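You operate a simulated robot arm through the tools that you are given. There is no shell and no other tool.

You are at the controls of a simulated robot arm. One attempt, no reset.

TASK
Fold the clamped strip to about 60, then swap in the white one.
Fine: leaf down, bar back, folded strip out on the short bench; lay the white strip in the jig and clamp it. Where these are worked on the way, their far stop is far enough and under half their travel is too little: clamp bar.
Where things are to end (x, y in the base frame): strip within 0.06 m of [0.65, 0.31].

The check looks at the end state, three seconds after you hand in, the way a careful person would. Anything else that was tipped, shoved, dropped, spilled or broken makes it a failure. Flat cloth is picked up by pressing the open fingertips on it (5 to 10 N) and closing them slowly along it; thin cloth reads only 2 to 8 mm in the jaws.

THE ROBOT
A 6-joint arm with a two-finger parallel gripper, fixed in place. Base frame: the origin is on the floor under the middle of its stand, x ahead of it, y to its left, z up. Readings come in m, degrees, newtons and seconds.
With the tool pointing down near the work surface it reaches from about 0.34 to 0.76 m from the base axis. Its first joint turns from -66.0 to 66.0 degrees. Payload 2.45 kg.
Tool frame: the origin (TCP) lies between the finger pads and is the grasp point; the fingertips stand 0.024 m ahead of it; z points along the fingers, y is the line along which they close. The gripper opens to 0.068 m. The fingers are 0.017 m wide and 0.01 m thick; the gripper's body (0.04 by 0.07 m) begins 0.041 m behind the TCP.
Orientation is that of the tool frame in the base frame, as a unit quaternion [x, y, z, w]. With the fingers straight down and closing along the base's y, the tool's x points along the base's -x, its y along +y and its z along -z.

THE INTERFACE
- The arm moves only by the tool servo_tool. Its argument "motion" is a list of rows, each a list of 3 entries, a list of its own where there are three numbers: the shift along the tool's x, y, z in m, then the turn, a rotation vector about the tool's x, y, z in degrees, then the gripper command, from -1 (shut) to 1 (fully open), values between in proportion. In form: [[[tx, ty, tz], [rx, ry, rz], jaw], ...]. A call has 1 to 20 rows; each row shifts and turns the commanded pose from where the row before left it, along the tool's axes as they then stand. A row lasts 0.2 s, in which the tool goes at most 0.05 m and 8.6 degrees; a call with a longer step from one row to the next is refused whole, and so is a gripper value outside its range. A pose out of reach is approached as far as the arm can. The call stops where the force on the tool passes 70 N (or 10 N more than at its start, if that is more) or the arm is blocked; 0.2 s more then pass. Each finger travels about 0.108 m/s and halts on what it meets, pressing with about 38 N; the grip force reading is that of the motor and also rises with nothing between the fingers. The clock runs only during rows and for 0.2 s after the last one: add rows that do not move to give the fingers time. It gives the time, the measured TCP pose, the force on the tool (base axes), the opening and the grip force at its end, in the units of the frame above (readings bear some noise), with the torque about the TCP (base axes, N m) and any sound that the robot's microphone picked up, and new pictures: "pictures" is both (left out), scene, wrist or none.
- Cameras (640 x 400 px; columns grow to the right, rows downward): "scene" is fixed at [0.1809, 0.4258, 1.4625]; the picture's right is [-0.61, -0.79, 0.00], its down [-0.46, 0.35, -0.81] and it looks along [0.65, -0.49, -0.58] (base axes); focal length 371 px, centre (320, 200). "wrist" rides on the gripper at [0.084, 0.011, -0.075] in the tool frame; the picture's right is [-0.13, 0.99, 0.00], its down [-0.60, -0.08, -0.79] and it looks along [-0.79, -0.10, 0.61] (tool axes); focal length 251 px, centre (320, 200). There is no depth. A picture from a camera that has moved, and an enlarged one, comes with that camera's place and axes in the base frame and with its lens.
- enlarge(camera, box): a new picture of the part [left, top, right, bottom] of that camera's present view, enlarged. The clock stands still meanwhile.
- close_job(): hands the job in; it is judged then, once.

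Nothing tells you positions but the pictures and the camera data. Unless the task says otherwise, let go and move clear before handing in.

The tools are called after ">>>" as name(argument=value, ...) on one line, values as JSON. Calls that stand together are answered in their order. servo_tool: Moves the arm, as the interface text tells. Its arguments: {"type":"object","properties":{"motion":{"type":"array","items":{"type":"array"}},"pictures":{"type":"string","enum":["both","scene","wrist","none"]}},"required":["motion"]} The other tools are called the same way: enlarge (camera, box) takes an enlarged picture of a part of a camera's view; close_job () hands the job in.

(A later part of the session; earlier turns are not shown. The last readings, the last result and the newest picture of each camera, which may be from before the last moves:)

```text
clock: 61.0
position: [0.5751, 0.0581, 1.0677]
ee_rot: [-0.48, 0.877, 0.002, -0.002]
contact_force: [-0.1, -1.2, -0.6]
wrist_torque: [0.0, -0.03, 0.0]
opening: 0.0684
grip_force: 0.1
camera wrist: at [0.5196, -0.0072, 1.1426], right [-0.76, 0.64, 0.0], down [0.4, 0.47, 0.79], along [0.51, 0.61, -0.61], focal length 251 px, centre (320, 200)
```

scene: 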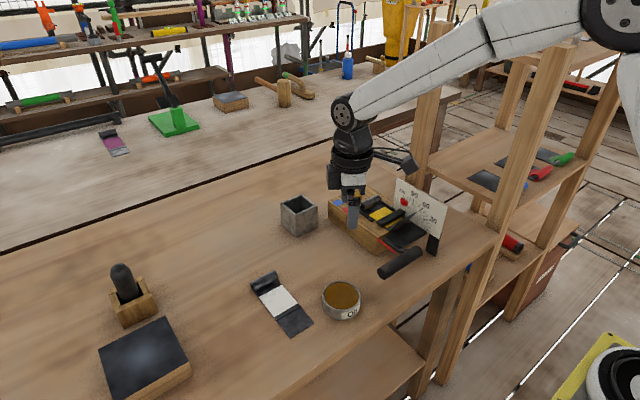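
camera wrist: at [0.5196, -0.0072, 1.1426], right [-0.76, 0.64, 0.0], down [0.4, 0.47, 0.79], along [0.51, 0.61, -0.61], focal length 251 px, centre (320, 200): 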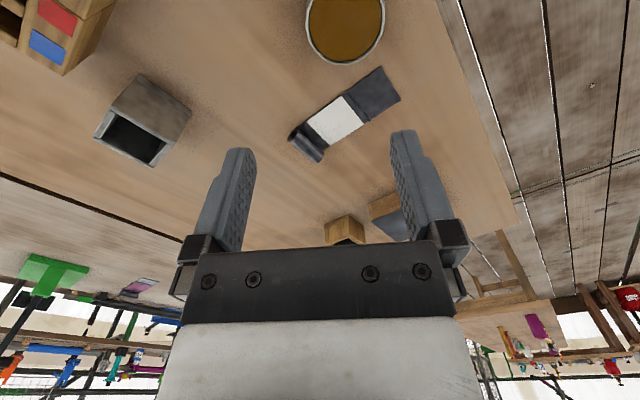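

>>> servo_tool(motion=[[[0, 0, 0], [0, 0, -8.182], 1], [[0, 0, 0], [0, 0, -8.182], 1], [[0, 0, 0], [0, 0, -8.182], 1], [[0, 0, 0], [0, 0, -8.182], 1], [[0.039, -0.0088, 0], [0, 0, 0], 1], [[0.039, -0.0088, 0], [0, 0, 0], 1], [[0.039, -0.0088, 0], [0, 0, 0], 1], [[0.039, -0.0088, 0], [0, 0, 0], 1], [[0.039, -0.0088, 0], [0, 0, 0], 1], [[0.039, -0.0088, 0], [0, 0, 0], 1], [[0.039, -0.0088, 0], [0, 0, 0], 1], [[0.039, -0.0088, 0], [0, 0, 0], 1], [[0, 0, 0], [0, 0, 0], 1]])

>>> enlarge(camera="wrist", box=[200, 40, 440, 240])

```text
clock: 63.8
position: [0.6448, -0.2573, 1.0654]
ee_rot: [-0.707, 0.707, 0.002, -0.002]
contact_force: [0.4, 0.8, -0.1]
wrist_torque: [0.06, 0.0, 0.0]
opening: 0.0679
grip_force: 0.0
camera wrist: at [0.6328, -0.3404, 1.1408], right [-0.99, 0.13, 0.01], down [0.08, 0.6, 0.79], along [0.1, 0.79, -0.61], focal length 251 px, centre (320, 200)
```

scene: 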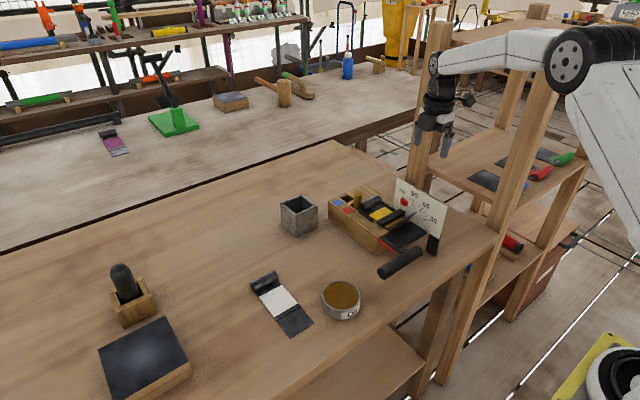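
wrist: 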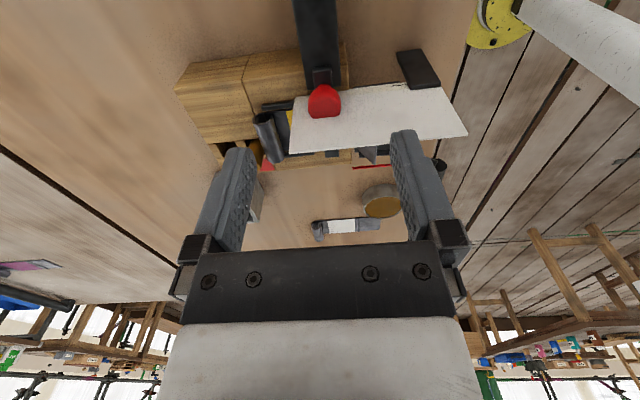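

```text
2.00 times, centred on (320, 140) of wrist
camera zoom: at [0.6328, -0.3404, 1.1408], right [-0.99, 0.13, 0.01], down [0.08, 0.6, 0.79], along [0.1, 0.79, -0.61], focal length 503 px, centre (320, 320)
```

zoom: 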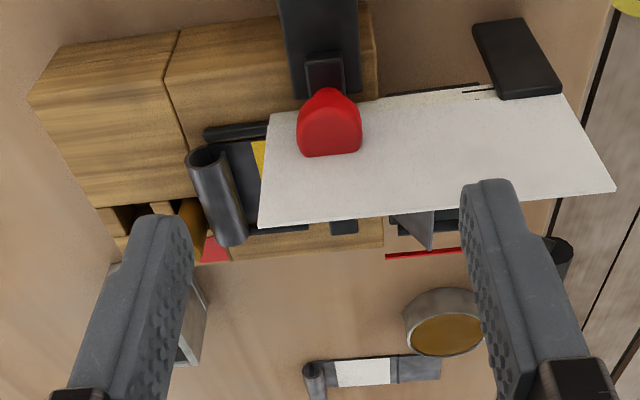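

I can see the red ball knob clearly: centre about (0.646, -0.203, 0.926), radius ~15 mm, cut by the plate (back face y ≈ -0.1955, top z ≈ 0.976). I'll grip its rear half from above with an 8° lean, staying clear of the plate.

>>> servo_tool(motion=[[[-0.023, 0, 0], [0, -4, 0], 1], [[-0.023, 0, 0], [0, -4, 0], 1], [[0.0039, -0.001, 0.0277], [0, 0, 0], 1], [[0.0039, 0, 0.0277], [0, 0, 0], 1], [[0.0039, 0, 0.0277], [0, 0, 0], 1], [[0, 0, 0], [0, 0, 0], 1]])

>>> enlarge(camera="wrist", box=[220, 0, 440, 240])

>>> enlarge(camera="scene", box=[360, 130, 480, 260])

```text
clock: 65.2
position: [0.6451, -0.2092, 0.9832]
ee_rot: [-0.705, 0.706, 0.052, 0.048]
contact_force: [-0.4, 0.3, -0.1]
wrist_torque: [0.01, 0.02, -0.02]
opening: 0.0681
grip_force: 0.2
camera wrist: at [0.6336, -0.3028, 1.0464], right [-0.99, 0.13, 0.02], down [0.08, 0.49, 0.87], along [0.1, 0.86, -0.49], focal length 251 px, centre (320, 200)
```

scene: 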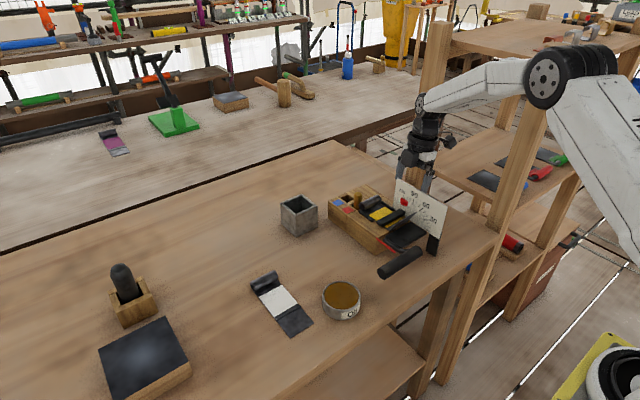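
wrist: 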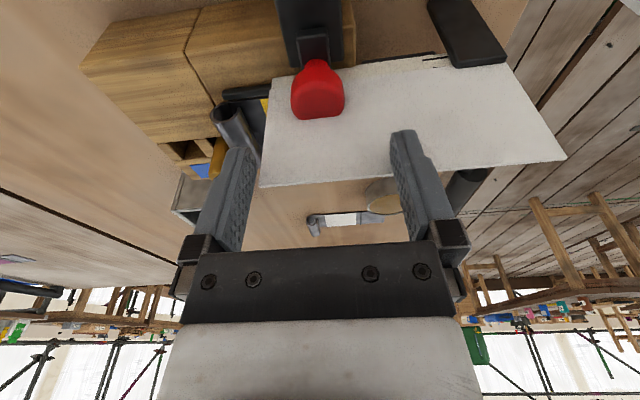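

```text
1.67 times, centred on (330, 120) of wrist
camera zoom: at [0.6336, -0.3028, 1.0464], right [-0.99, 0.13, 0.02], down [0.08, 0.49, 0.87], along [0.1, 0.86, -0.49], focal length 419 px, centre (303, 333)
```

zoom: 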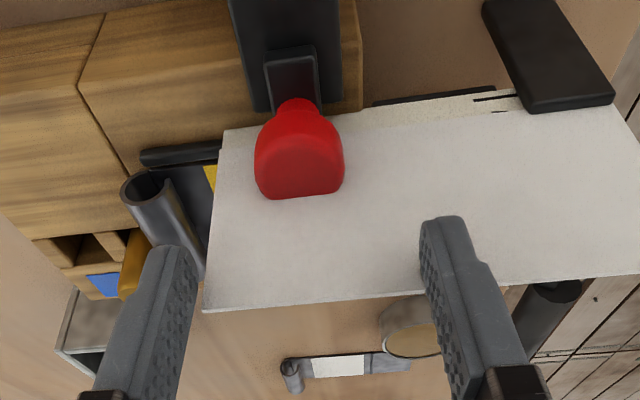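

```text
3.08 times, centred on (420, 195) of scene
camera zoom: at [0.1809, 0.4258, 1.4625], right [-0.61, -0.79, 0.0], down [-0.46, 0.35, -0.81], along [0.65, -0.49, -0.58], focal length 1141 px, centre (12, 215)
```

zoom: 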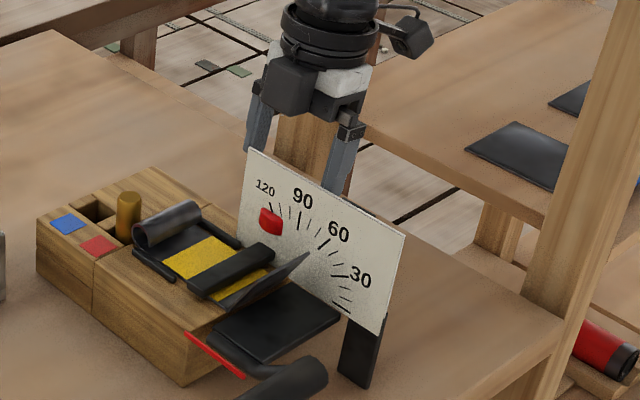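

Alignment looks right (knob x matches TCP x, fingers clear behind the plate). Descending to the knob.

>>> servo_tool(motion=[[[0.0027, 0, 0.0142], [0, 0, 0], 1], [[0.0027, 0, 0.0142], [0, 0, 0], 1], [[0.0026, 0, 0.0141], [0, 0, 0], 1], [[0, 0, 0], [0, 0, 0], 1]])

>>> enlarge(camera="wrist", box=[220, 0, 440, 240])

>>> enlarge(camera="scene", box=[370, 150, 450, 240])

```text
clock: 66.2
position: [0.6469, -0.2113, 0.9401]
ee_rot: [-0.705, 0.706, 0.052, 0.048]
contact_force: [0.8, 0.5, 0.6]
wrist_torque: [-0.02, 0.01, -0.07]
opening: 0.0683
grip_force: 0.1
camera wrist: at [0.6339, -0.305, 1.0034], right [-0.99, 0.13, 0.02], down [0.08, 0.49, 0.87], along [0.1, 0.86, -0.49], focal length 251 px, centre (320, 200)
```

scene: 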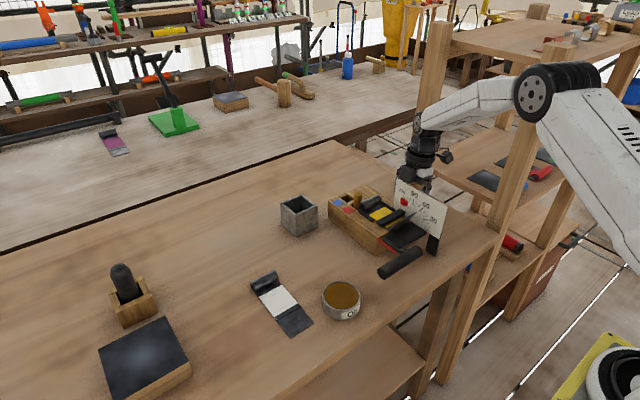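
wrist: 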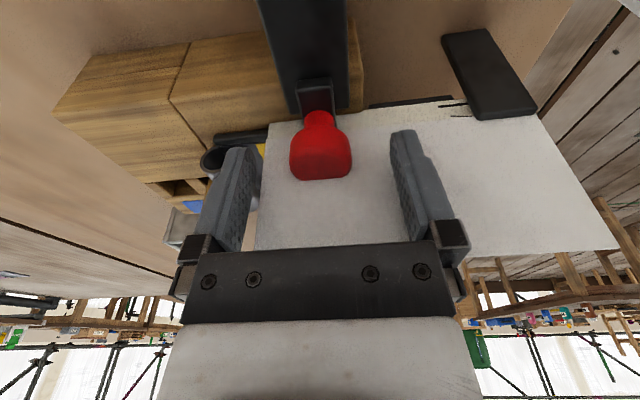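

```text
1.67 times, centred on (330, 120) of wrist
camera zoom: at [0.6339, -0.305, 1.0034], right [-0.99, 0.13, 0.02], down [0.08, 0.49, 0.87], along [0.1, 0.86, -0.49], focal length 419 px, centre (303, 333)
```

zoom: 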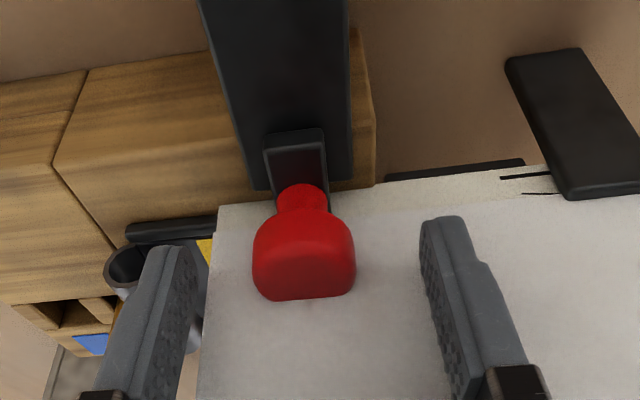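

```text
4.44 times, centred on (410, 195) of scene
camera zoom: at [0.1809, 0.4258, 1.4625], right [-0.61, -0.79, 0.0], down [-0.46, 0.35, -0.81], along [0.65, -0.49, -0.58], focal length 1649 px, centre (-80, 222)
```

zoom: 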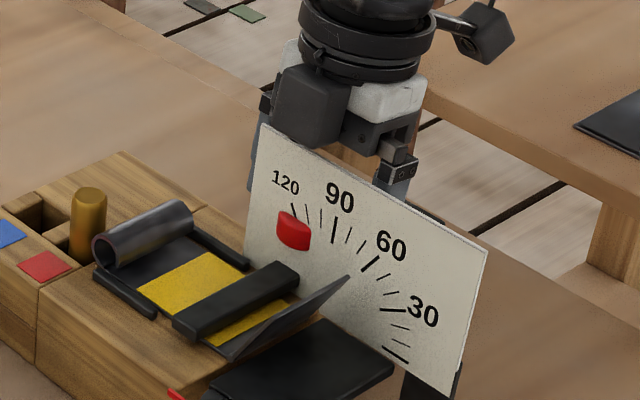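

The knob sits between the fingertips. Closing gently on it.

>>> servo_tool(motion=[[[0, 0, 0], [0, 0, 0], 0.5], [[0, 0, 0], [0, 0, 0], 0.2], [[0, 0, 0], [0, 0, 0], 0], [[0, 0, 0], [0, 0, 0], -0.2], [[0, 0, 0], [0, 0, 0], -0.5], [[0, 0, 0], [0, 0, 0], -1], [[0, 0, 0], [0, 0, 0], -1]])

>>> enlarge(camera="wrist", box=[220, 0, 440, 240])

```text
clock: 67.8
position: [0.6475, -0.2118, 0.9414]
ee_rot: [-0.704, 0.706, 0.051, 0.049]
contact_force: [7.6, -0.7, -3.2]
wrist_torque: [-0.12, -0.42, -0.07]
opening: 0.0309
grip_force: 44.9
camera wrist: at [0.6343, -0.3048, 1.0035], right [-0.99, 0.13, 0.02], down [0.08, 0.49, 0.87], along [0.1, 0.86, -0.49], focal length 251 px, centre (320, 200)
```

scene: 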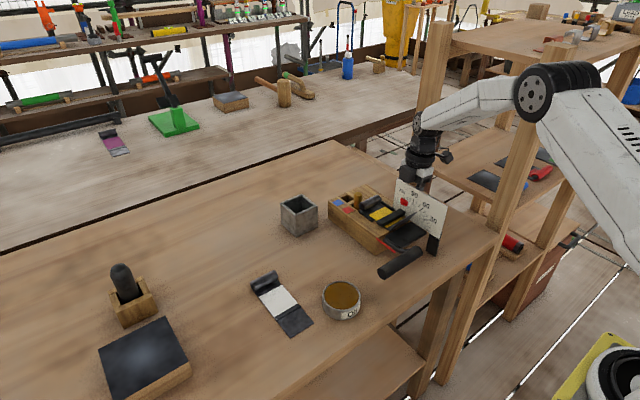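
wrist: 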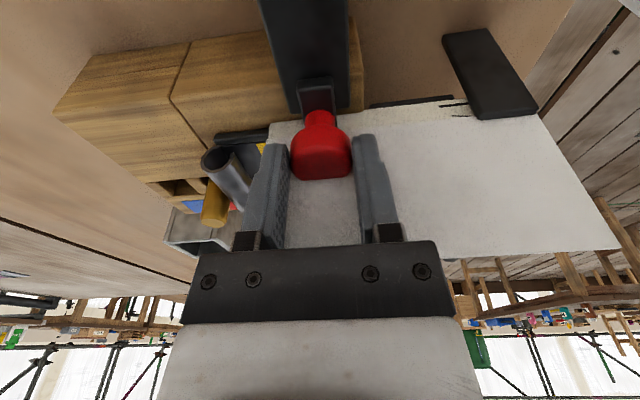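

```text
1.67 times, centred on (330, 120) of wrist
camera zoom: at [0.6343, -0.3048, 1.0035], right [-0.99, 0.13, 0.02], down [0.08, 0.49, 0.87], along [0.1, 0.86, -0.49], focal length 419 px, centre (303, 333)
```

zoom: 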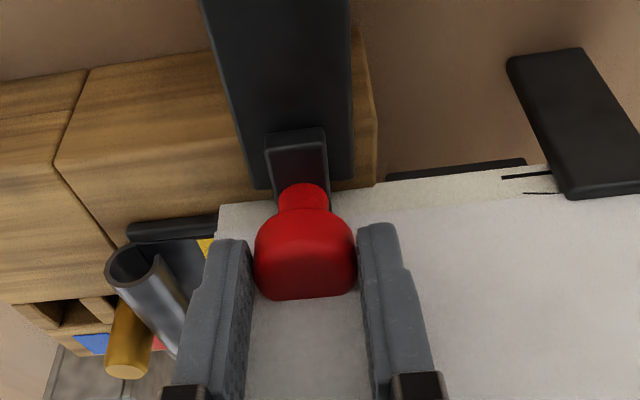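

Knob is gripped (31 mm). Pulling the bar back along -y in small steps.

>>> servo_tool(motion=[[[0.0079, 0, -0.0011], [0, 0, 0], -1], [[0.0079, 0, -0.0011], [0, 0, 0], -1], [[0.0079, 0, -0.0011], [0, 0, 0], -1], [[0, 0, 0], [0, 0, 0], -1]])

```text
clock: 68.8
position: [0.6462, -0.2355, 0.9414]
ee_rot: [-0.705, 0.706, 0.052, 0.048]
contact_force: [2.6, 0.6, 3.9]
wrist_torque: [0.15, -0.26, 0.07]
opening: 0.0313
grip_force: 44.4
camera wrist: at [0.6343, -0.3288, 1.0034], right [-0.99, 0.13, 0.02], down [0.08, 0.49, 0.87], along [0.1, 0.86, -0.49], focal length 251 px, centre (320, 200)
```

scene: 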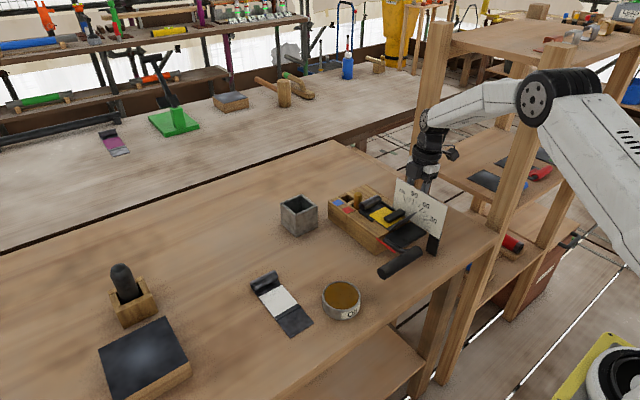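
wrist: 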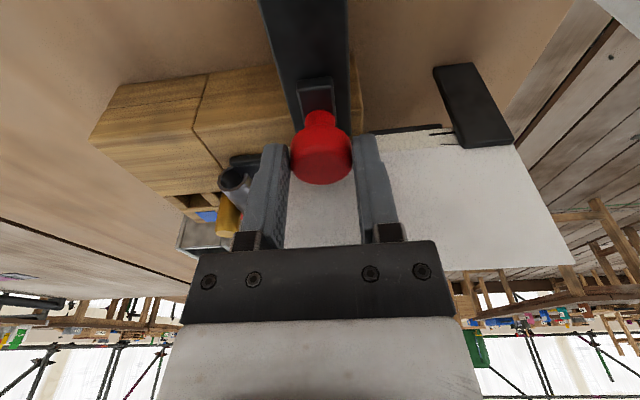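

The bar slides freely. Before going further I'll check clearance between the hand/camera and the shelf on the right.

>>> enlarge(camera="scene", box=[360, 60, 560, 260])

```text
2.00 times, centred on (460, 160) of scene
camera zoom: at [0.1809, 0.4258, 1.4625], right [-0.61, -0.79, 0.0], down [-0.46, 0.35, -0.81], along [0.65, -0.49, -0.58], focal length 742 px, centre (40, 280)
```

zoom: 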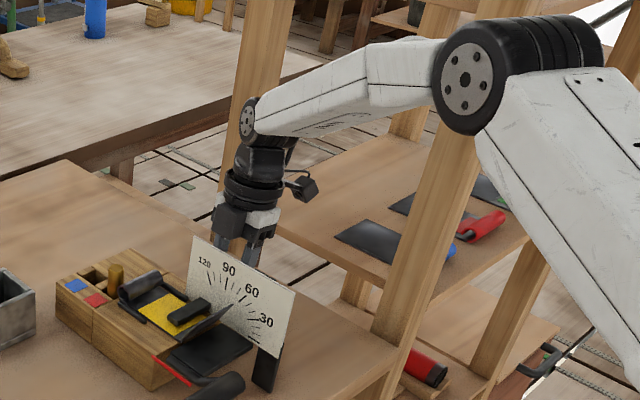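

Clearance is fine (shelf edge y ≈ -0.40, its top ~0.9; my hand stays above and short of it). Continue pulling the bar back.

>>> servo_tool(motion=[[[0.0099, 0, -0.0014], [0, 0, 0], -1], [[0.0099, 0, -0.0014], [0, 0, 0], -1], [[0.0099, 0, -0.0014], [0, 0, 0], -1], [[0.0099, 0, -0.0014], [0, 0, 0], -1], [[0, 0, 0], [0, 0, 0], -1]])

>>> enlarge(camera="scene", box=[330, 160, 470, 260])

```text
clock: 70.0
position: [0.6452, -0.2749, 0.9432]
ee_rot: [-0.705, 0.706, 0.051, 0.049]
contact_force: [21.8, 0.7, -7.9]
wrist_torque: [0.96, -0.69, -0.1]
opening: 0.0311
grip_force: 44.5
camera wrist: at [0.634, -0.3684, 1.0035], right [-0.99, 0.13, 0.02], down [0.08, 0.49, 0.87], along [0.1, 0.86, -0.49], focal length 251 px, centre (320, 200)
```

scene: 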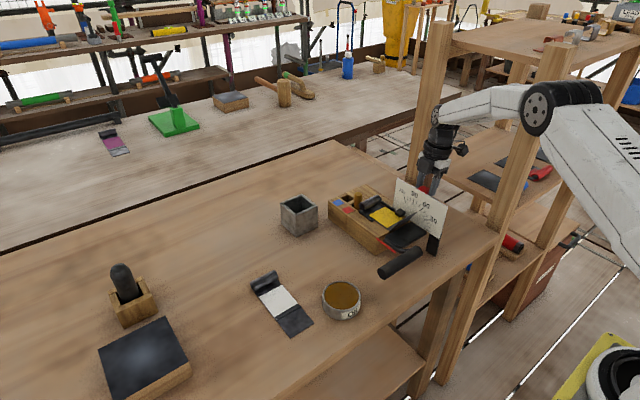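
wrist: 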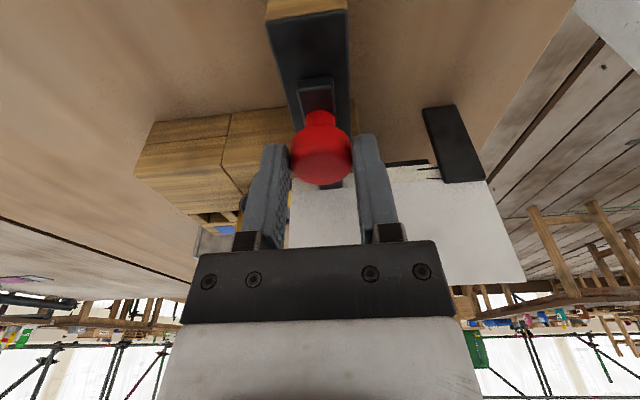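

```text
4.00 times, centred on (400, 210) of scene
camera zoom: at [0.1816, 0.4257, 1.4624], right [-0.61, -0.79, 0.0], down [-0.46, 0.35, -0.81], along [0.65, -0.49, -0.58], focal length 1484 px, centre (0, 160)
```

zoom: 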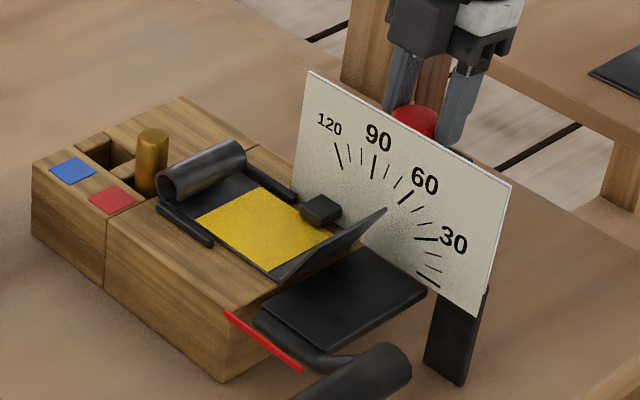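

>>> servo_tool(motion=[[[0.0079, -0.003, -0.0008], [0, 0, 0], -1], [[0.0079, 0, -0.0011], [0, 0, 0], -1], [[0.0079, 0, -0.0011], [0, 0, 0], -1], [[0, 0, 0], [0, 0, 0], -1]])

>>> enlarge(camera="scene", box=[330, 160, 470, 260])

```text
clock: 71.0
position: [0.6475, -0.2969, 0.9406]
ee_rot: [-0.705, 0.705, 0.055, 0.047]
contact_force: [-17.2, 16.7, 9.8]
wrist_torque: [-0.24, 0.5, 0.22]
opening: 0.0315
grip_force: 44.5
camera wrist: at [0.6351, -0.3906, 1.0031], right [-0.99, 0.13, 0.03], down [0.09, 0.48, 0.87], along [0.1, 0.87, -0.49], focal length 251 px, centre (320, 200)
```

scene: 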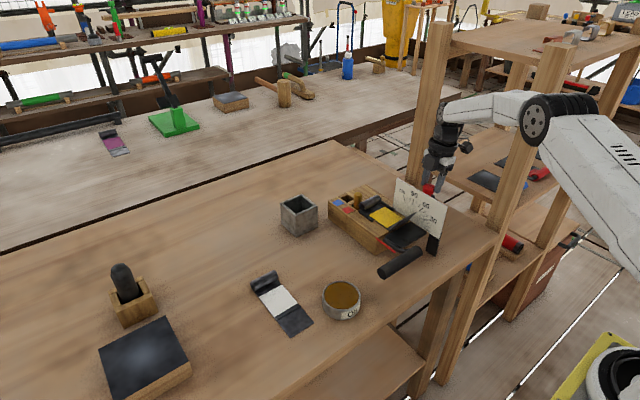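
wrist: 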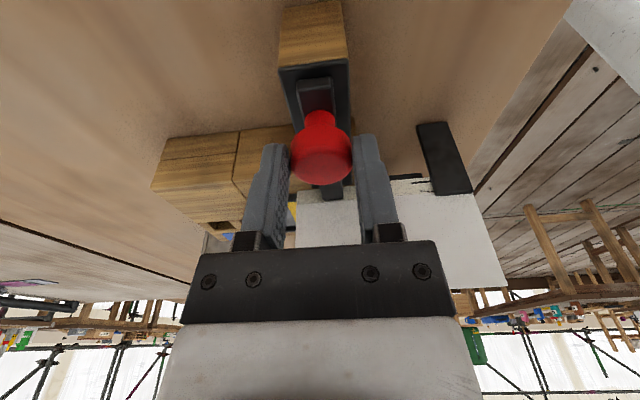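

```text
4.00 times, centred on (400, 210) of scene
camera zoom: at [0.1802, 0.4264, 1.4624], right [-0.61, -0.79, 0.0], down [-0.46, 0.35, -0.81], along [0.65, -0.49, -0.58], focal length 1484 px, centre (0, 160)
```

zoom: 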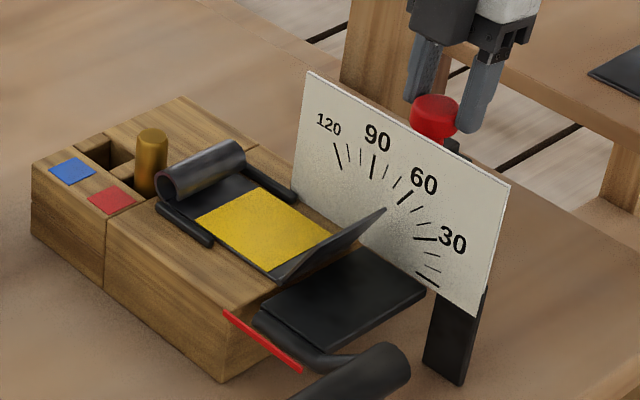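

The bar is clear of the strip and the +y force suggests it has met its back stop. A tiny further nudge to confirm, then release.

>>> servo_tool(motion=[[[0.004, 0.002, -0.0006], [0, 0, 0], -1], [[0, 0, 0], [0, 0, 0], -1]], pictures="none")

```text
clock: 71.6
position: [0.6461, -0.2969, 0.9412]
ee_rot: [0.705, -0.705, -0.055, -0.048]
contact_force: [-18.6, 48.4, 7.0]
wrist_torque: [-3.9, -0.77, -1.44]
opening: 0.0312
grip_force: 44.5
```

The bar is at its hard stop (48 N without movement; travel 85 mm). Backing off the load, releasing and rising.

>>> servo_tool(motion=[[[-0.0055, 0.001, 0.0008], [0, 0, 0], -1], [[0, 0, 0], [0, 0, 0], -0.2], [[0, 0, 0], [0, 0, 0], 0.3], [[0, 0, 0], [0, 0, 0], 1], [[0, 0, 0], [0, 0, 0], 1], [[0, 0, -0.03], [0, 0, 0], 1], [[0, 0, -0.04], [0, 0, 0], 1], [[0, 0, -0.04], [0, 4, 0], 1], [[-0.04, 0, -0.02], [0, 4, 0], 1], [[-0.045, 0.005, 0], [0, 0, 0], 1], [[-0.045, 0.005, 0], [0, 0, 0], 1], [[-0.045, 0.005, 0], [0, 0, 0], 1], [[0, 0, 0], [0, 0, 0], 1]])

>>> enlarge(camera="scene", box=[330, 160, 470, 260])

```text
clock: 74.4
position: [0.6308, -0.1388, 1.0732]
ee_rot: [-0.706, 0.708, 0.002, -0.002]
contact_force: [0.1, 0.4, -0.8]
wrist_torque: [0.02, -0.01, 0.0]
opening: 0.068
grip_force: 0.2
camera wrist: at [0.618, -0.2231, 1.1477], right [-0.99, 0.13, 0.0], down [0.08, 0.6, 0.79], along [0.1, 0.79, -0.61], focal length 251 px, centre (320, 200)
```

scene: 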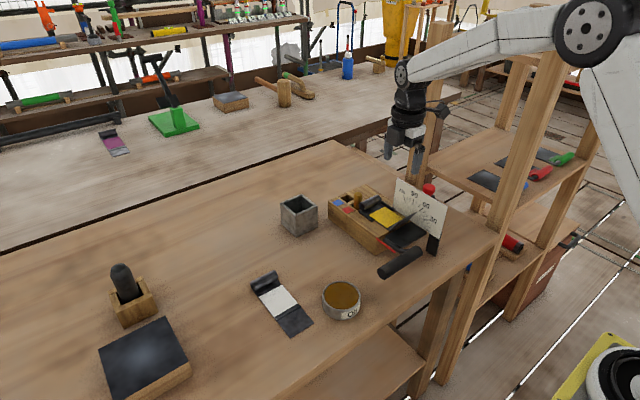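
wrist: 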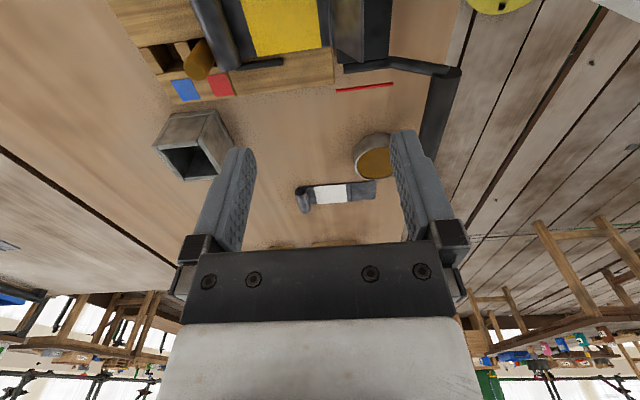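

```text
4.00 times, centred on (400, 210) of scene
camera zoom: at [0.1809, 0.4258, 1.4625], right [-0.61, -0.79, 0.0], down [-0.46, 0.35, -0.81], along [0.65, -0.49, -0.58], focal length 1484 px, centre (0, 160)
```

zoom: 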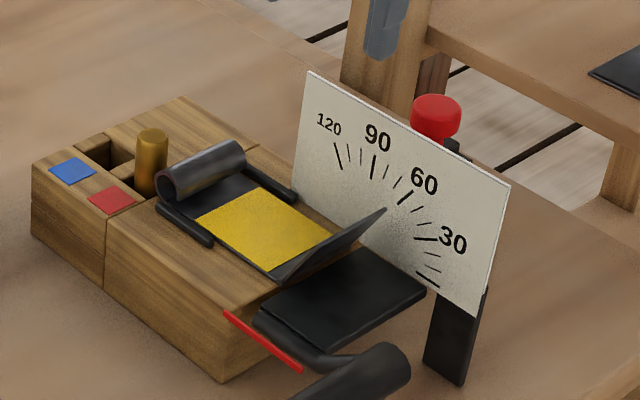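

Bar parked back. Now I turn the gripper back (half turn) so the camera is on the +y side for handling the strips.

>>> servo_tool(motion=[[[0, 0, 0], [0, 0, 8.182], 1], [[0, 0, 0], [0, 0, 8.182], 1], [[0, 0, 0], [0, 0, 8.182], 1], [[0, 0, 0], [0, 0, 8.182], 1], [[0, 0, 0], [0, 0, 8.182], 1], [[0, 0, 0], [0, 0, 8.182], 1], [[0, 0, 0], [0, 0, 8.182], 1], [[0, 0, 0], [0, 0, 8.182], 1], [[0, 0, 0], [0, 0, 8.182], 1], [[0, 0, 0], [0, 0, 8.182], 1], [[0, 0, 0], [0, 0, 8.182], 1], [[0, 0, 0], [0, 0, 8.182], 1], [[0, 0, 0], [0, 0, 8.182], 1], [[0, 0, 0], [0, 0, 8.182], 1], [[0, 0, 0], [0, 0, 8.182], 1], [[0, 0, 0], [0, 0, 8.182], 1], [[0, 0, 0], [0, 0, 8.182], 1], [[0, 0, 0], [0, 0, 8.182], 1], [[0, 0, 0], [0, 0, 8.182], 1], [[0, 0, 0], [0, 0, 8.182], 1]], pictures="none")

>>> servo_tool(motion=[[[0, 0, 0], [0, 0, 8.182], 1], [[0, 0, 0], [0, 0, 8.182], 1], [[0.03, 0.035, 0], [0, 0, 0], 1], [[0.03, 0.035, 0], [0, 0, 0], 1], [[0, 0, 0], [0, 0, 0], 1]])

>>> enlarge(camera="wrist", box=[230, 60, 430, 240])

```text
clock: 78.6
position: [0.6317, -0.1389, 1.0733]
ee_rot: [0.6, 0.8, -0.001, -0.001]
contact_force: [-0.5, -0.7, 0.0]
wrist_torque: [-0.02, -0.02, 0.01]
opening: 0.0677
grip_force: 0.0
```

```text
clock: 79.8
position: [0.7005, -0.0778, 1.0708]
ee_rot: [0.708, 0.706, -0.001, -0.003]
contact_force: [-0.8, 0.5, 0.1]
wrist_torque: [0.03, 0.0, 0.0]
opening: 0.0679
grip_force: 0.1
camera wrist: at [0.7105, 0.006, 1.1465], right [0.99, -0.13, -0.01], down [-0.08, -0.6, 0.79], along [-0.11, -0.79, -0.61], focal length 251 px, centre (320, 200)
```

scene: 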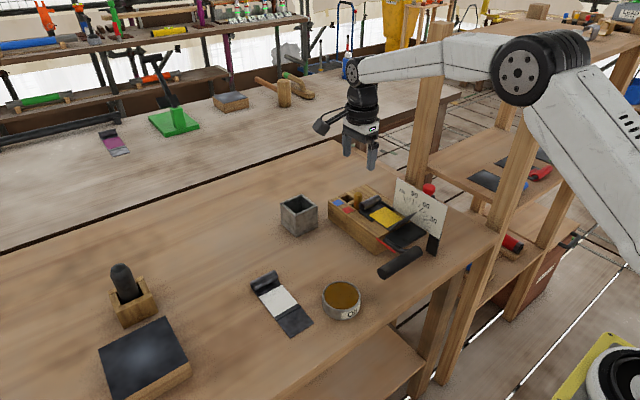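
wrist: 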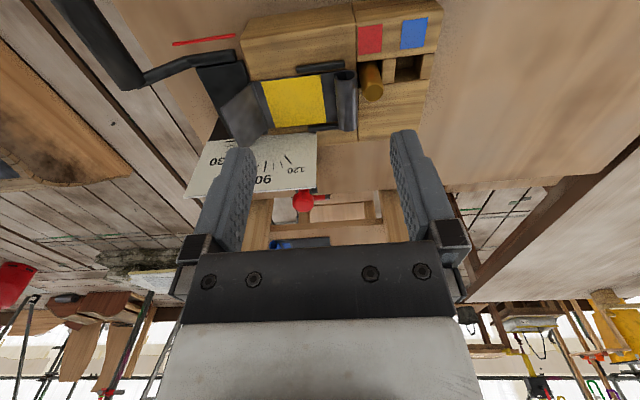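

```text
2.22 times, centred on (330, 150) of wrist
camera zoom: at [0.7105, 0.006, 1.1465], right [0.99, -0.13, -0.01], down [-0.08, -0.6, 0.79], along [-0.11, -0.79, -0.61], focal length 559 px, centre (298, 311)
```

zoom: 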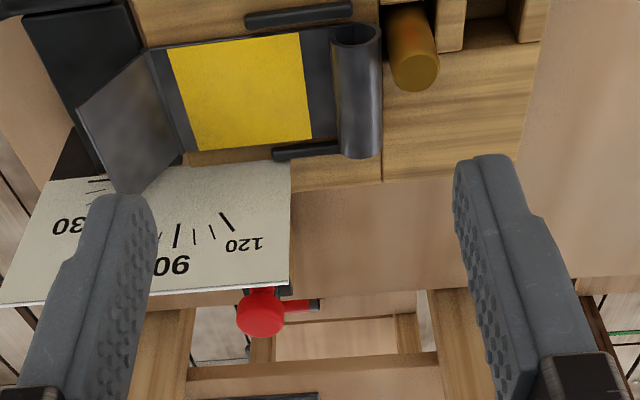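

I now have a clear view: the rolled tube is centred at about x 0.718, y -0.12…-0.18, z ≈ 0.893, with the brass peg close by at (0.743, -0.128). I'll grip the tube at y = -0.160, safely clear of the peg and plate.

>>> servo_tool(motion=[[[-0.041, 0.009, 0.015], [0, 0, 0], 1], [[-0.041, 0.0085, 0.015], [0, 0, 0], 1], [[0, 0, 0.03], [0, 0, 0], 1], [[0, 0, 0.03], [0, 0, 0], 1], [[0, 0, 0.03], [0, 0, 0], 1], [[0, 0, 0], [0, 0, 0], 1]])

>>> enlarge(camera="wrist", box=[220, 0, 440, 240])

>>> enlarge(camera="scene", box=[330, 150, 450, 250])

```text
clock: 81.2
position: [0.721, -0.1609, 0.951]
ee_rot: [0.707, 0.707, -0.001, -0.002]
contact_force: [-0.2, 0.4, -0.2]
wrist_torque: [-0.02, 0.03, 0.01]
opening: 0.0678
grip_force: 0.2
camera wrist: at [0.7293, -0.0766, 1.0267], right [0.99, -0.13, 0.0], down [-0.08, -0.6, 0.79], along [-0.11, -0.79, -0.61], focal length 251 px, centre (320, 200)
```

scene: 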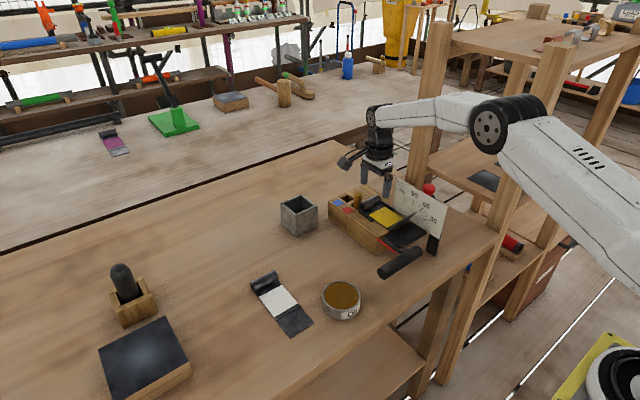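
wrist: 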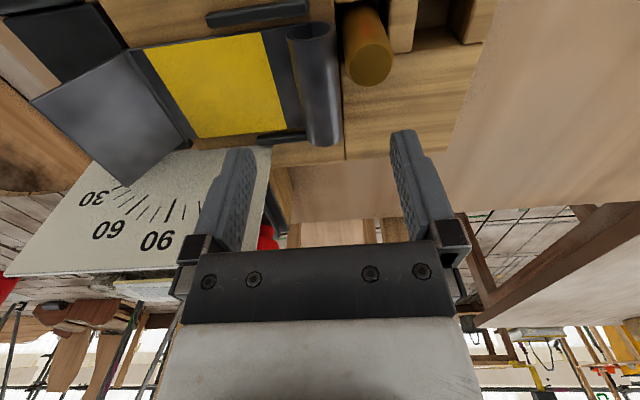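

```text
1.67 times, centred on (330, 120) of wrist
camera zoom: at [0.7293, -0.0766, 1.0267], right [0.99, -0.13, 0.0], down [-0.08, -0.6, 0.79], along [-0.11, -0.79, -0.61], focal length 419 px, centre (303, 333)
```

zoom: 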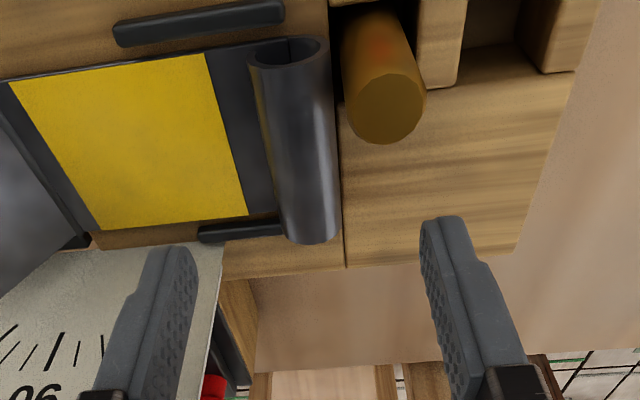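

```text
4.00 times, centred on (390, 200) of scene
camera zoom: at [0.1809, 0.4258, 1.4625], right [-0.61, -0.79, 0.0], down [-0.46, 0.35, -0.81], along [0.65, -0.49, -0.58], focal length 1484 px, centre (40, 200)
```

zoom: 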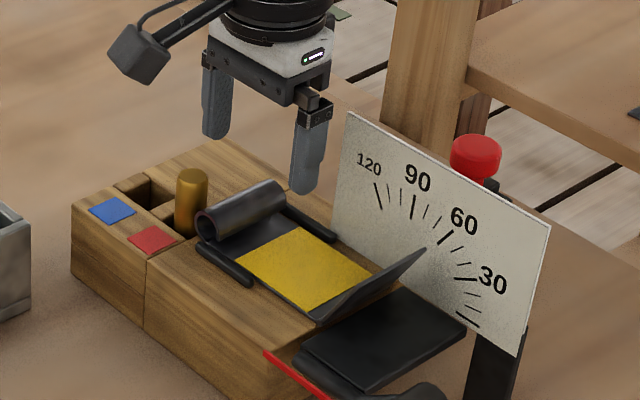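

Tube centre refined to x ≈ 0.719. Descending carefully, watching for contact.

>>> servo_tool(motion=[[[0, -0.002, 0.013], [0, 0, 0], 1], [[0, 0, 0.013], [0, 0, 0], 1], [[0, 0, 0.012], [0, 0, 0], 1], [[0, 0, 0], [0, 0, 0], 1]])

>>> enlarge(camera="scene", box=[340, 170, 420, 230])

>>> enlarge(camera="wrist", box=[220, 0, 440, 240])

```text
clock: 82.2
position: [0.7163, -0.1613, 0.9154]
ee_rot: [0.706, 0.708, -0.002, -0.003]
contact_force: [0.1, 0.1, 0.6]
wrist_torque: [0.0, 0.0, 0.04]
opening: 0.068
grip_force: 0.1
camera wrist: at [0.7257, -0.0767, 0.9888], right [0.99, -0.13, 0.0], down [-0.08, -0.6, 0.79], along [-0.11, -0.79, -0.61], focal length 251 px, centre (320, 200)
```

scene: 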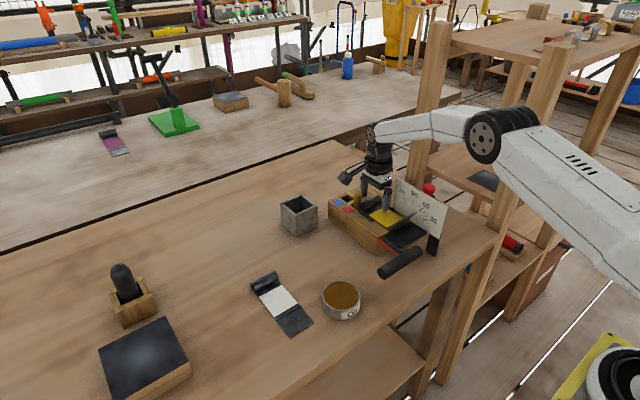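
wrist: 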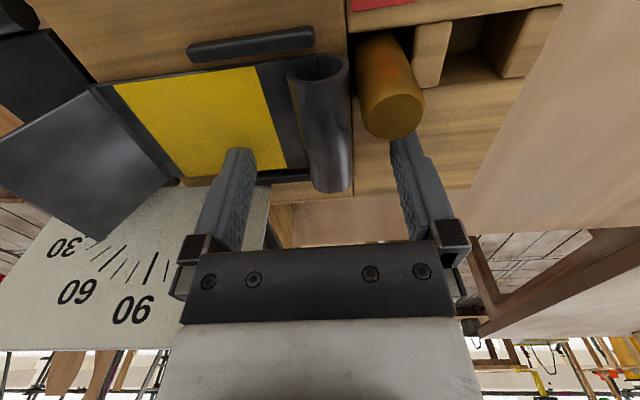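

```text
6.67 times, centred on (380, 200) of scene
camera zoom: at [0.1809, 0.4258, 1.4625], right [-0.61, -0.79, 0.0], down [-0.46, 0.35, -0.81], along [0.65, -0.49, -0.58], focal length 2473 px, centre (-80, 200)
```

zoom: 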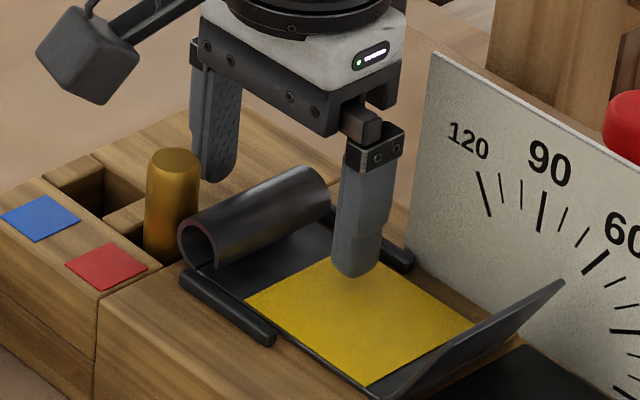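

```text
1.67 times, centred on (330, 120) of wrist
camera zoom: at [0.7257, -0.0767, 0.9888], right [0.99, -0.13, 0.0], down [-0.08, -0.6, 0.79], along [-0.11, -0.79, -0.61], focal length 419 px, centre (303, 333)
```

zoom: 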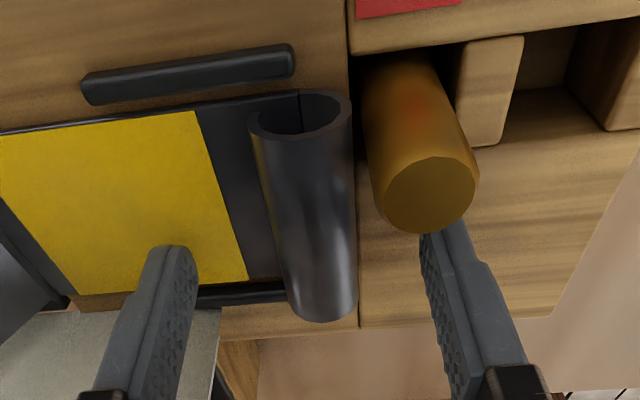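

>>> servo_tool(motion=[[[0, 0.002, 0.003], [0, 0, 0], 1], [[0, 0, 0.003], [0, 0, 0], 1], [[0, 0, 0], [0, 0, 0], 1]], pictures="none")

```text
clock: 83.0
position: [0.7179, -0.1603, 0.9079]
ee_rot: [0.707, 0.707, -0.001, -0.002]
contact_force: [-0.1, -0.1, 1.2]
wrist_torque: [0.02, -0.04, 0.02]
opening: 0.068
grip_force: 0.0
```

>>> servo_tool(motion=[[[0, 0, 0.003], [0, 0, 0], 1], [[0, 0, 0], [0, 0, 0], 1]], pictures="none")

```text
clock: 83.6
position: [0.7183, -0.16, 0.9077]
ee_rot: [0.708, 0.706, 0.0, -0.001]
contact_force: [-6.0, 0.4, 19.2]
wrist_torque: [0.06, 0.83, -0.02]
opening: 0.0679
grip_force: 0.1
```

Contact: the -x fingertip touches the strip top (z ≈ 0.884). I'll raise ~1 mm above it and close on the tube.

>>> servo_tool(motion=[[[0, 0, -0.0045], [0, 0, 0], 1], [[0, 0, 0], [0, 0, 0], 0.5], [[0, 0, 0], [0, 0, 0], 0.2], [[0, 0, 0], [0, 0, 0], -0.1], [[0, 0, 0], [0, 0, 0], -0.3], [[0, 0, 0], [0, 0, 0], -0.5], [[0, 0, 0], [0, 0, 0], -1], [[0, 0, 0], [0, 0, 0], -1]])

>>> enlarge(camera="scene", box=[340, 170, 420, 230])

>>> enlarge(camera="wrist", box=[220, 0, 440, 240])

```text
clock: 85.4
position: [0.717, -0.1604, 0.9098]
ee_rot: [0.707, 0.707, -0.001, -0.002]
contact_force: [-0.6, -0.3, 0.6]
wrist_torque: [0.01, -0.12, -0.01]
opening: 0.0237
grip_force: 38.2
camera wrist: at [0.7275, -0.0767, 0.9847], right [0.99, -0.13, -0.01], down [-0.07, -0.6, 0.79], along [-0.11, -0.79, -0.61], focal length 251 px, centre (320, 200)
```

scene: 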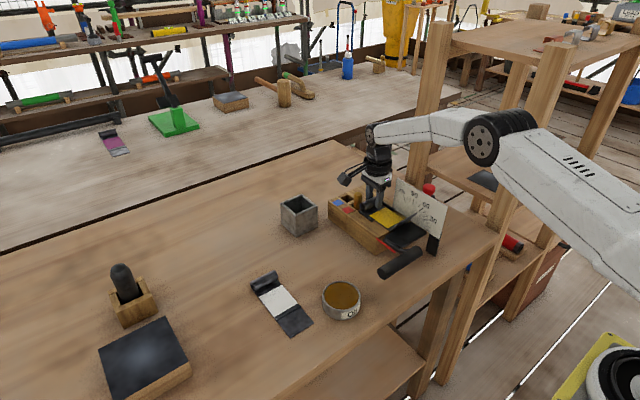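
wrist: 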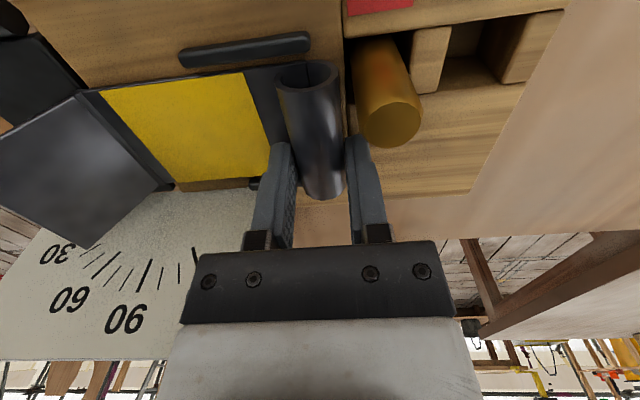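

```text
6.67 times, centred on (380, 200) of scene
camera zoom: at [0.1809, 0.4258, 1.4625], right [-0.61, -0.79, 0.0], down [-0.46, 0.35, -0.81], along [0.65, -0.49, -0.58], focal length 2473 px, centre (-80, 200)
```

zoom: 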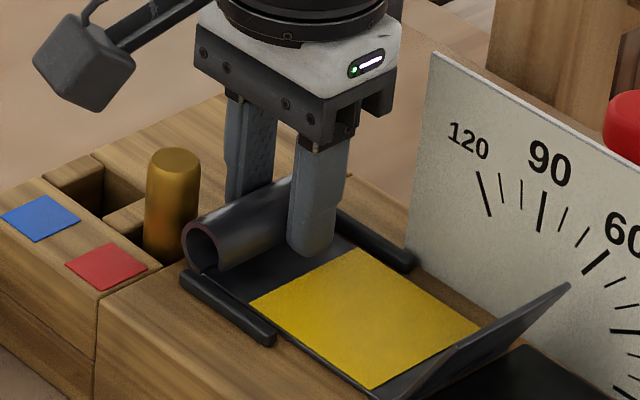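

```text
1.67 times, centred on (330, 120) of wrist
camera zoom: at [0.7275, -0.0767, 0.9847], right [0.99, -0.13, -0.01], down [-0.07, -0.6, 0.79], along [-0.11, -0.79, -0.61], focal length 419 px, centre (303, 333)
```

zoom: 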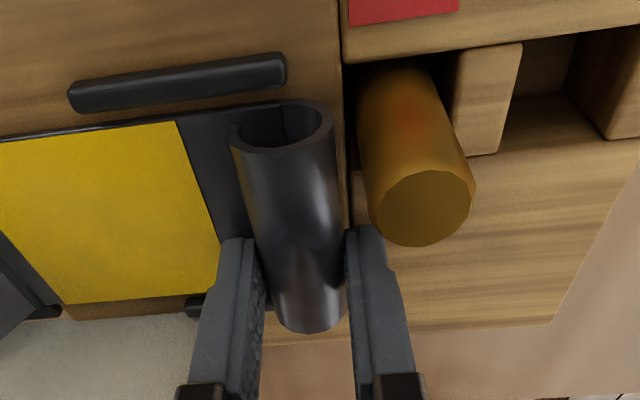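

Tube gripped (23.7 mm). Lifting the folded strip straight up.

>>> servo_tool(motion=[[[0, 0, -0.01], [0, 0, 0], -1], [[0, 0, -0.02], [0, 0, 0], -1], [[0, 0, -0.03], [0, 0, 0], -1], [[0, 0, -0.03], [0, 0, 0], -1], [[0, 0, -0.03], [0, 0, 0], -1], [[0, 0, 0], [0, 0, 0], -1]])

>>> enlarge(camera="scene", box=[330, 130, 450, 260])

```text
clock: 86.8
position: [0.7187, -0.1602, 1.0297]
ee_rot: [0.707, 0.707, -0.001, -0.002]
contact_force: [1.0, -0.7, -1.4]
wrist_torque: [-0.02, -0.1, -0.01]
opening: 0.024
grip_force: 38.2
camera wrist: at [0.7289, -0.0769, 1.104], right [0.99, -0.13, -0.01], down [-0.07, -0.6, 0.79], along [-0.11, -0.79, -0.61], focal length 251 px, centre (320, 200)
```

scene: 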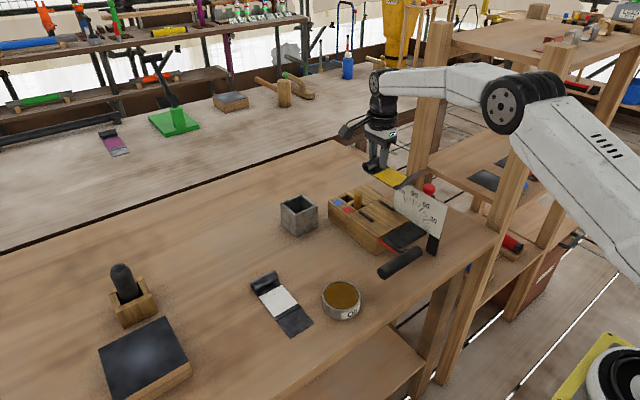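
wrist: 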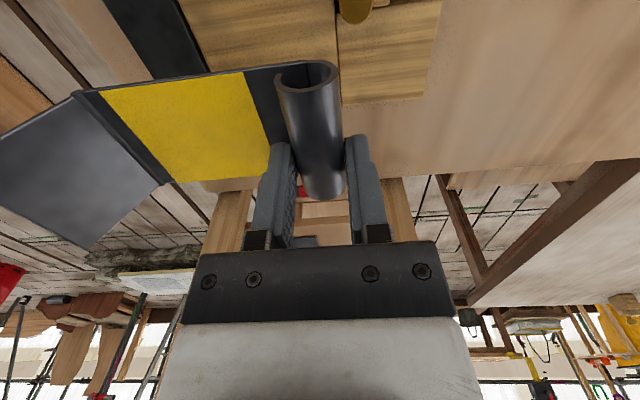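

```text
3.08 times, centred on (390, 195) of scene
camera zoom: at [0.1809, 0.4258, 1.4625], right [-0.61, -0.79, 0.0], down [-0.46, 0.35, -0.81], along [0.65, -0.49, -0.58], focal length 1141 px, centre (105, 215)
```

zoom: 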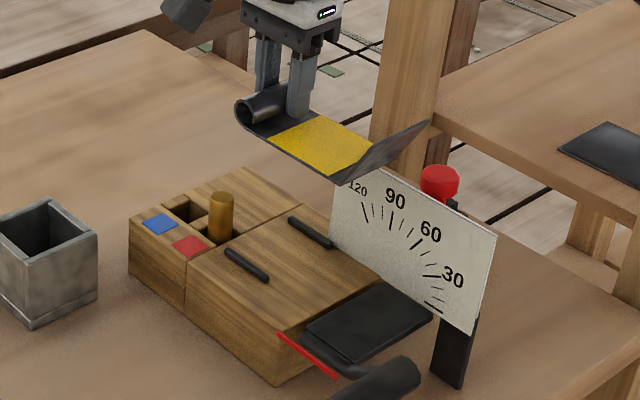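

The folded strip is lifted and level. Carrying it over to above (0.69, 0.302) so its middle will land near the target spot.

>>> servo_tool(motion=[[[0.042, -0.0026, 0], [0, 0, 0], -1], [[0.042, -0.0026, 0], [0, 0, 0], -1], [[0.042, -0.0026, 0], [0, 0, 0], -1], [[0.042, -0.0026, 0], [0, 0, 0], -1], [[0.042, -0.0026, 0], [0, 0, 0], -1], [[0.042, -0.0026, 0], [0, 0, 0], -1], [[0.042, -0.0026, 0], [0, 0, 0], -1], [[0.042, -0.0026, 0], [0, 0, 0], -1], [[0.042, -0.0026, 0], [0, 0, 0], -1], [[0.042, -0.0026, 0], [0, 0, 0], -1], [[0.042, -0.0026, 0], [0, 0, 0], -1], [[0, 0, 0], [0, 0, 0], -1]])

```text
clock: 89.4
position: [0.6905, 0.2995, 1.0318]
ee_rot: [0.708, 0.706, -0.001, -0.002]
contact_force: [0.2, -0.4, -2.2]
wrist_torque: [-0.05, -0.11, -0.03]
opening: 0.0239
grip_force: 37.8
camera wrist: at [0.7011, 0.3845, 1.1067], right [0.99, -0.13, -0.01], down [-0.07, -0.6, 0.79], along [-0.11, -0.79, -0.61], focal length 251 px, centre (320, 200)
```

scene: 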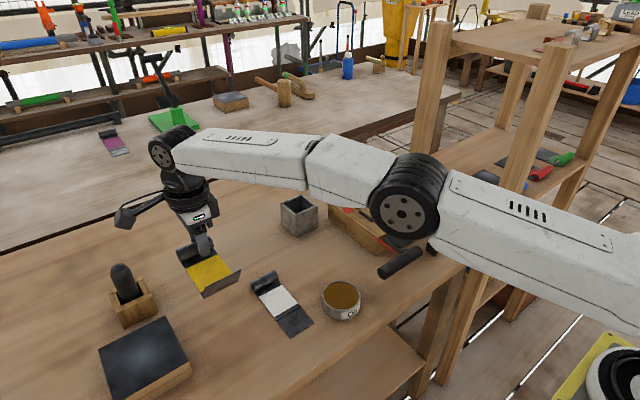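
wrist: 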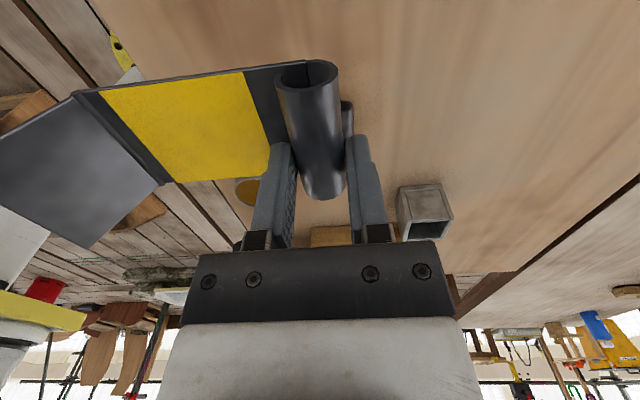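

Above the drop spot. Descending, then slow steps until contact.

>>> servo_tool(motion=[[[0, 0, 0.04], [0, 0, 0], -1], [[0, 0, 0.04], [0, 0, 0], -1], [[0, 0, 0.04], [0, 0, 0], -1], [[0, 0, 0.035], [0, 0, 0], -1], [[0, 0, 0], [0, 0, 0], -1]])

>>> enlarge(camera="scene", box=[90, 210, 330, 380])

```text
clock: 90.6
position: [0.6892, 0.3013, 0.8758]
ee_rot: [0.707, 0.707, -0.001, -0.002]
contact_force: [1.0, -0.8, -3.0]
wrist_torque: [-0.05, -0.08, 0.01]
opening: 0.0238
grip_force: 38.1
camera wrist: at [0.6991, 0.3854, 0.9499], right [0.99, -0.13, 0.0], down [-0.08, -0.6, 0.79], along [-0.11, -0.79, -0.61], focal length 251 px, centre (320, 200)
```

scene: 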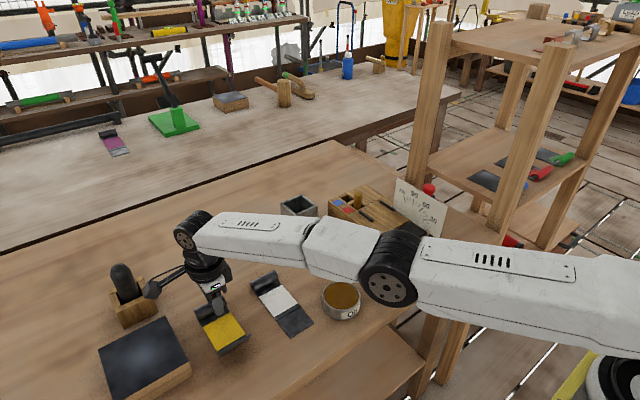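
wrist: 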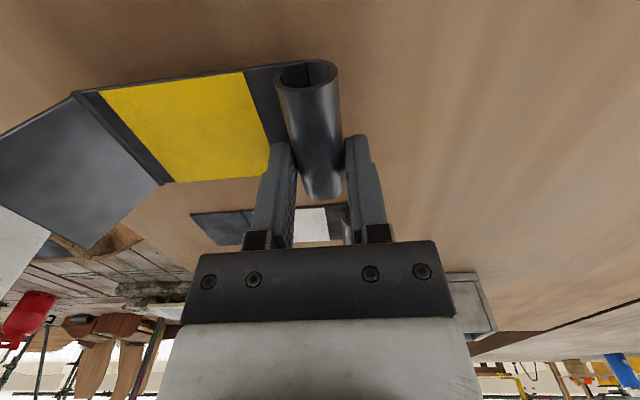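

```text
2.35 times, centred on (210, 295) of scene
camera zoom: at [0.1809, 0.4258, 1.4625], right [-0.61, -0.79, 0.0], down [-0.46, 0.35, -0.81], along [0.65, -0.49, -0.58], focal length 873 px, centre (579, -24)
```

zoom: 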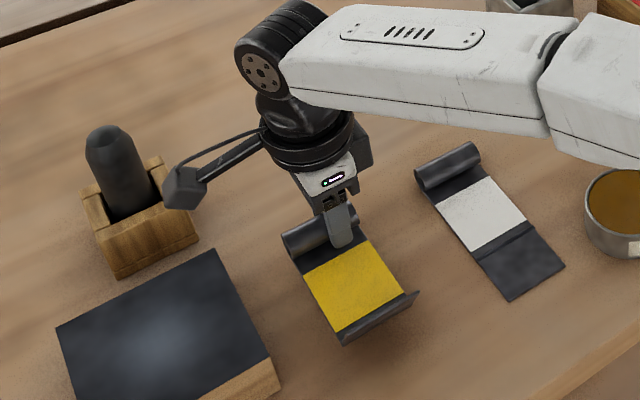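

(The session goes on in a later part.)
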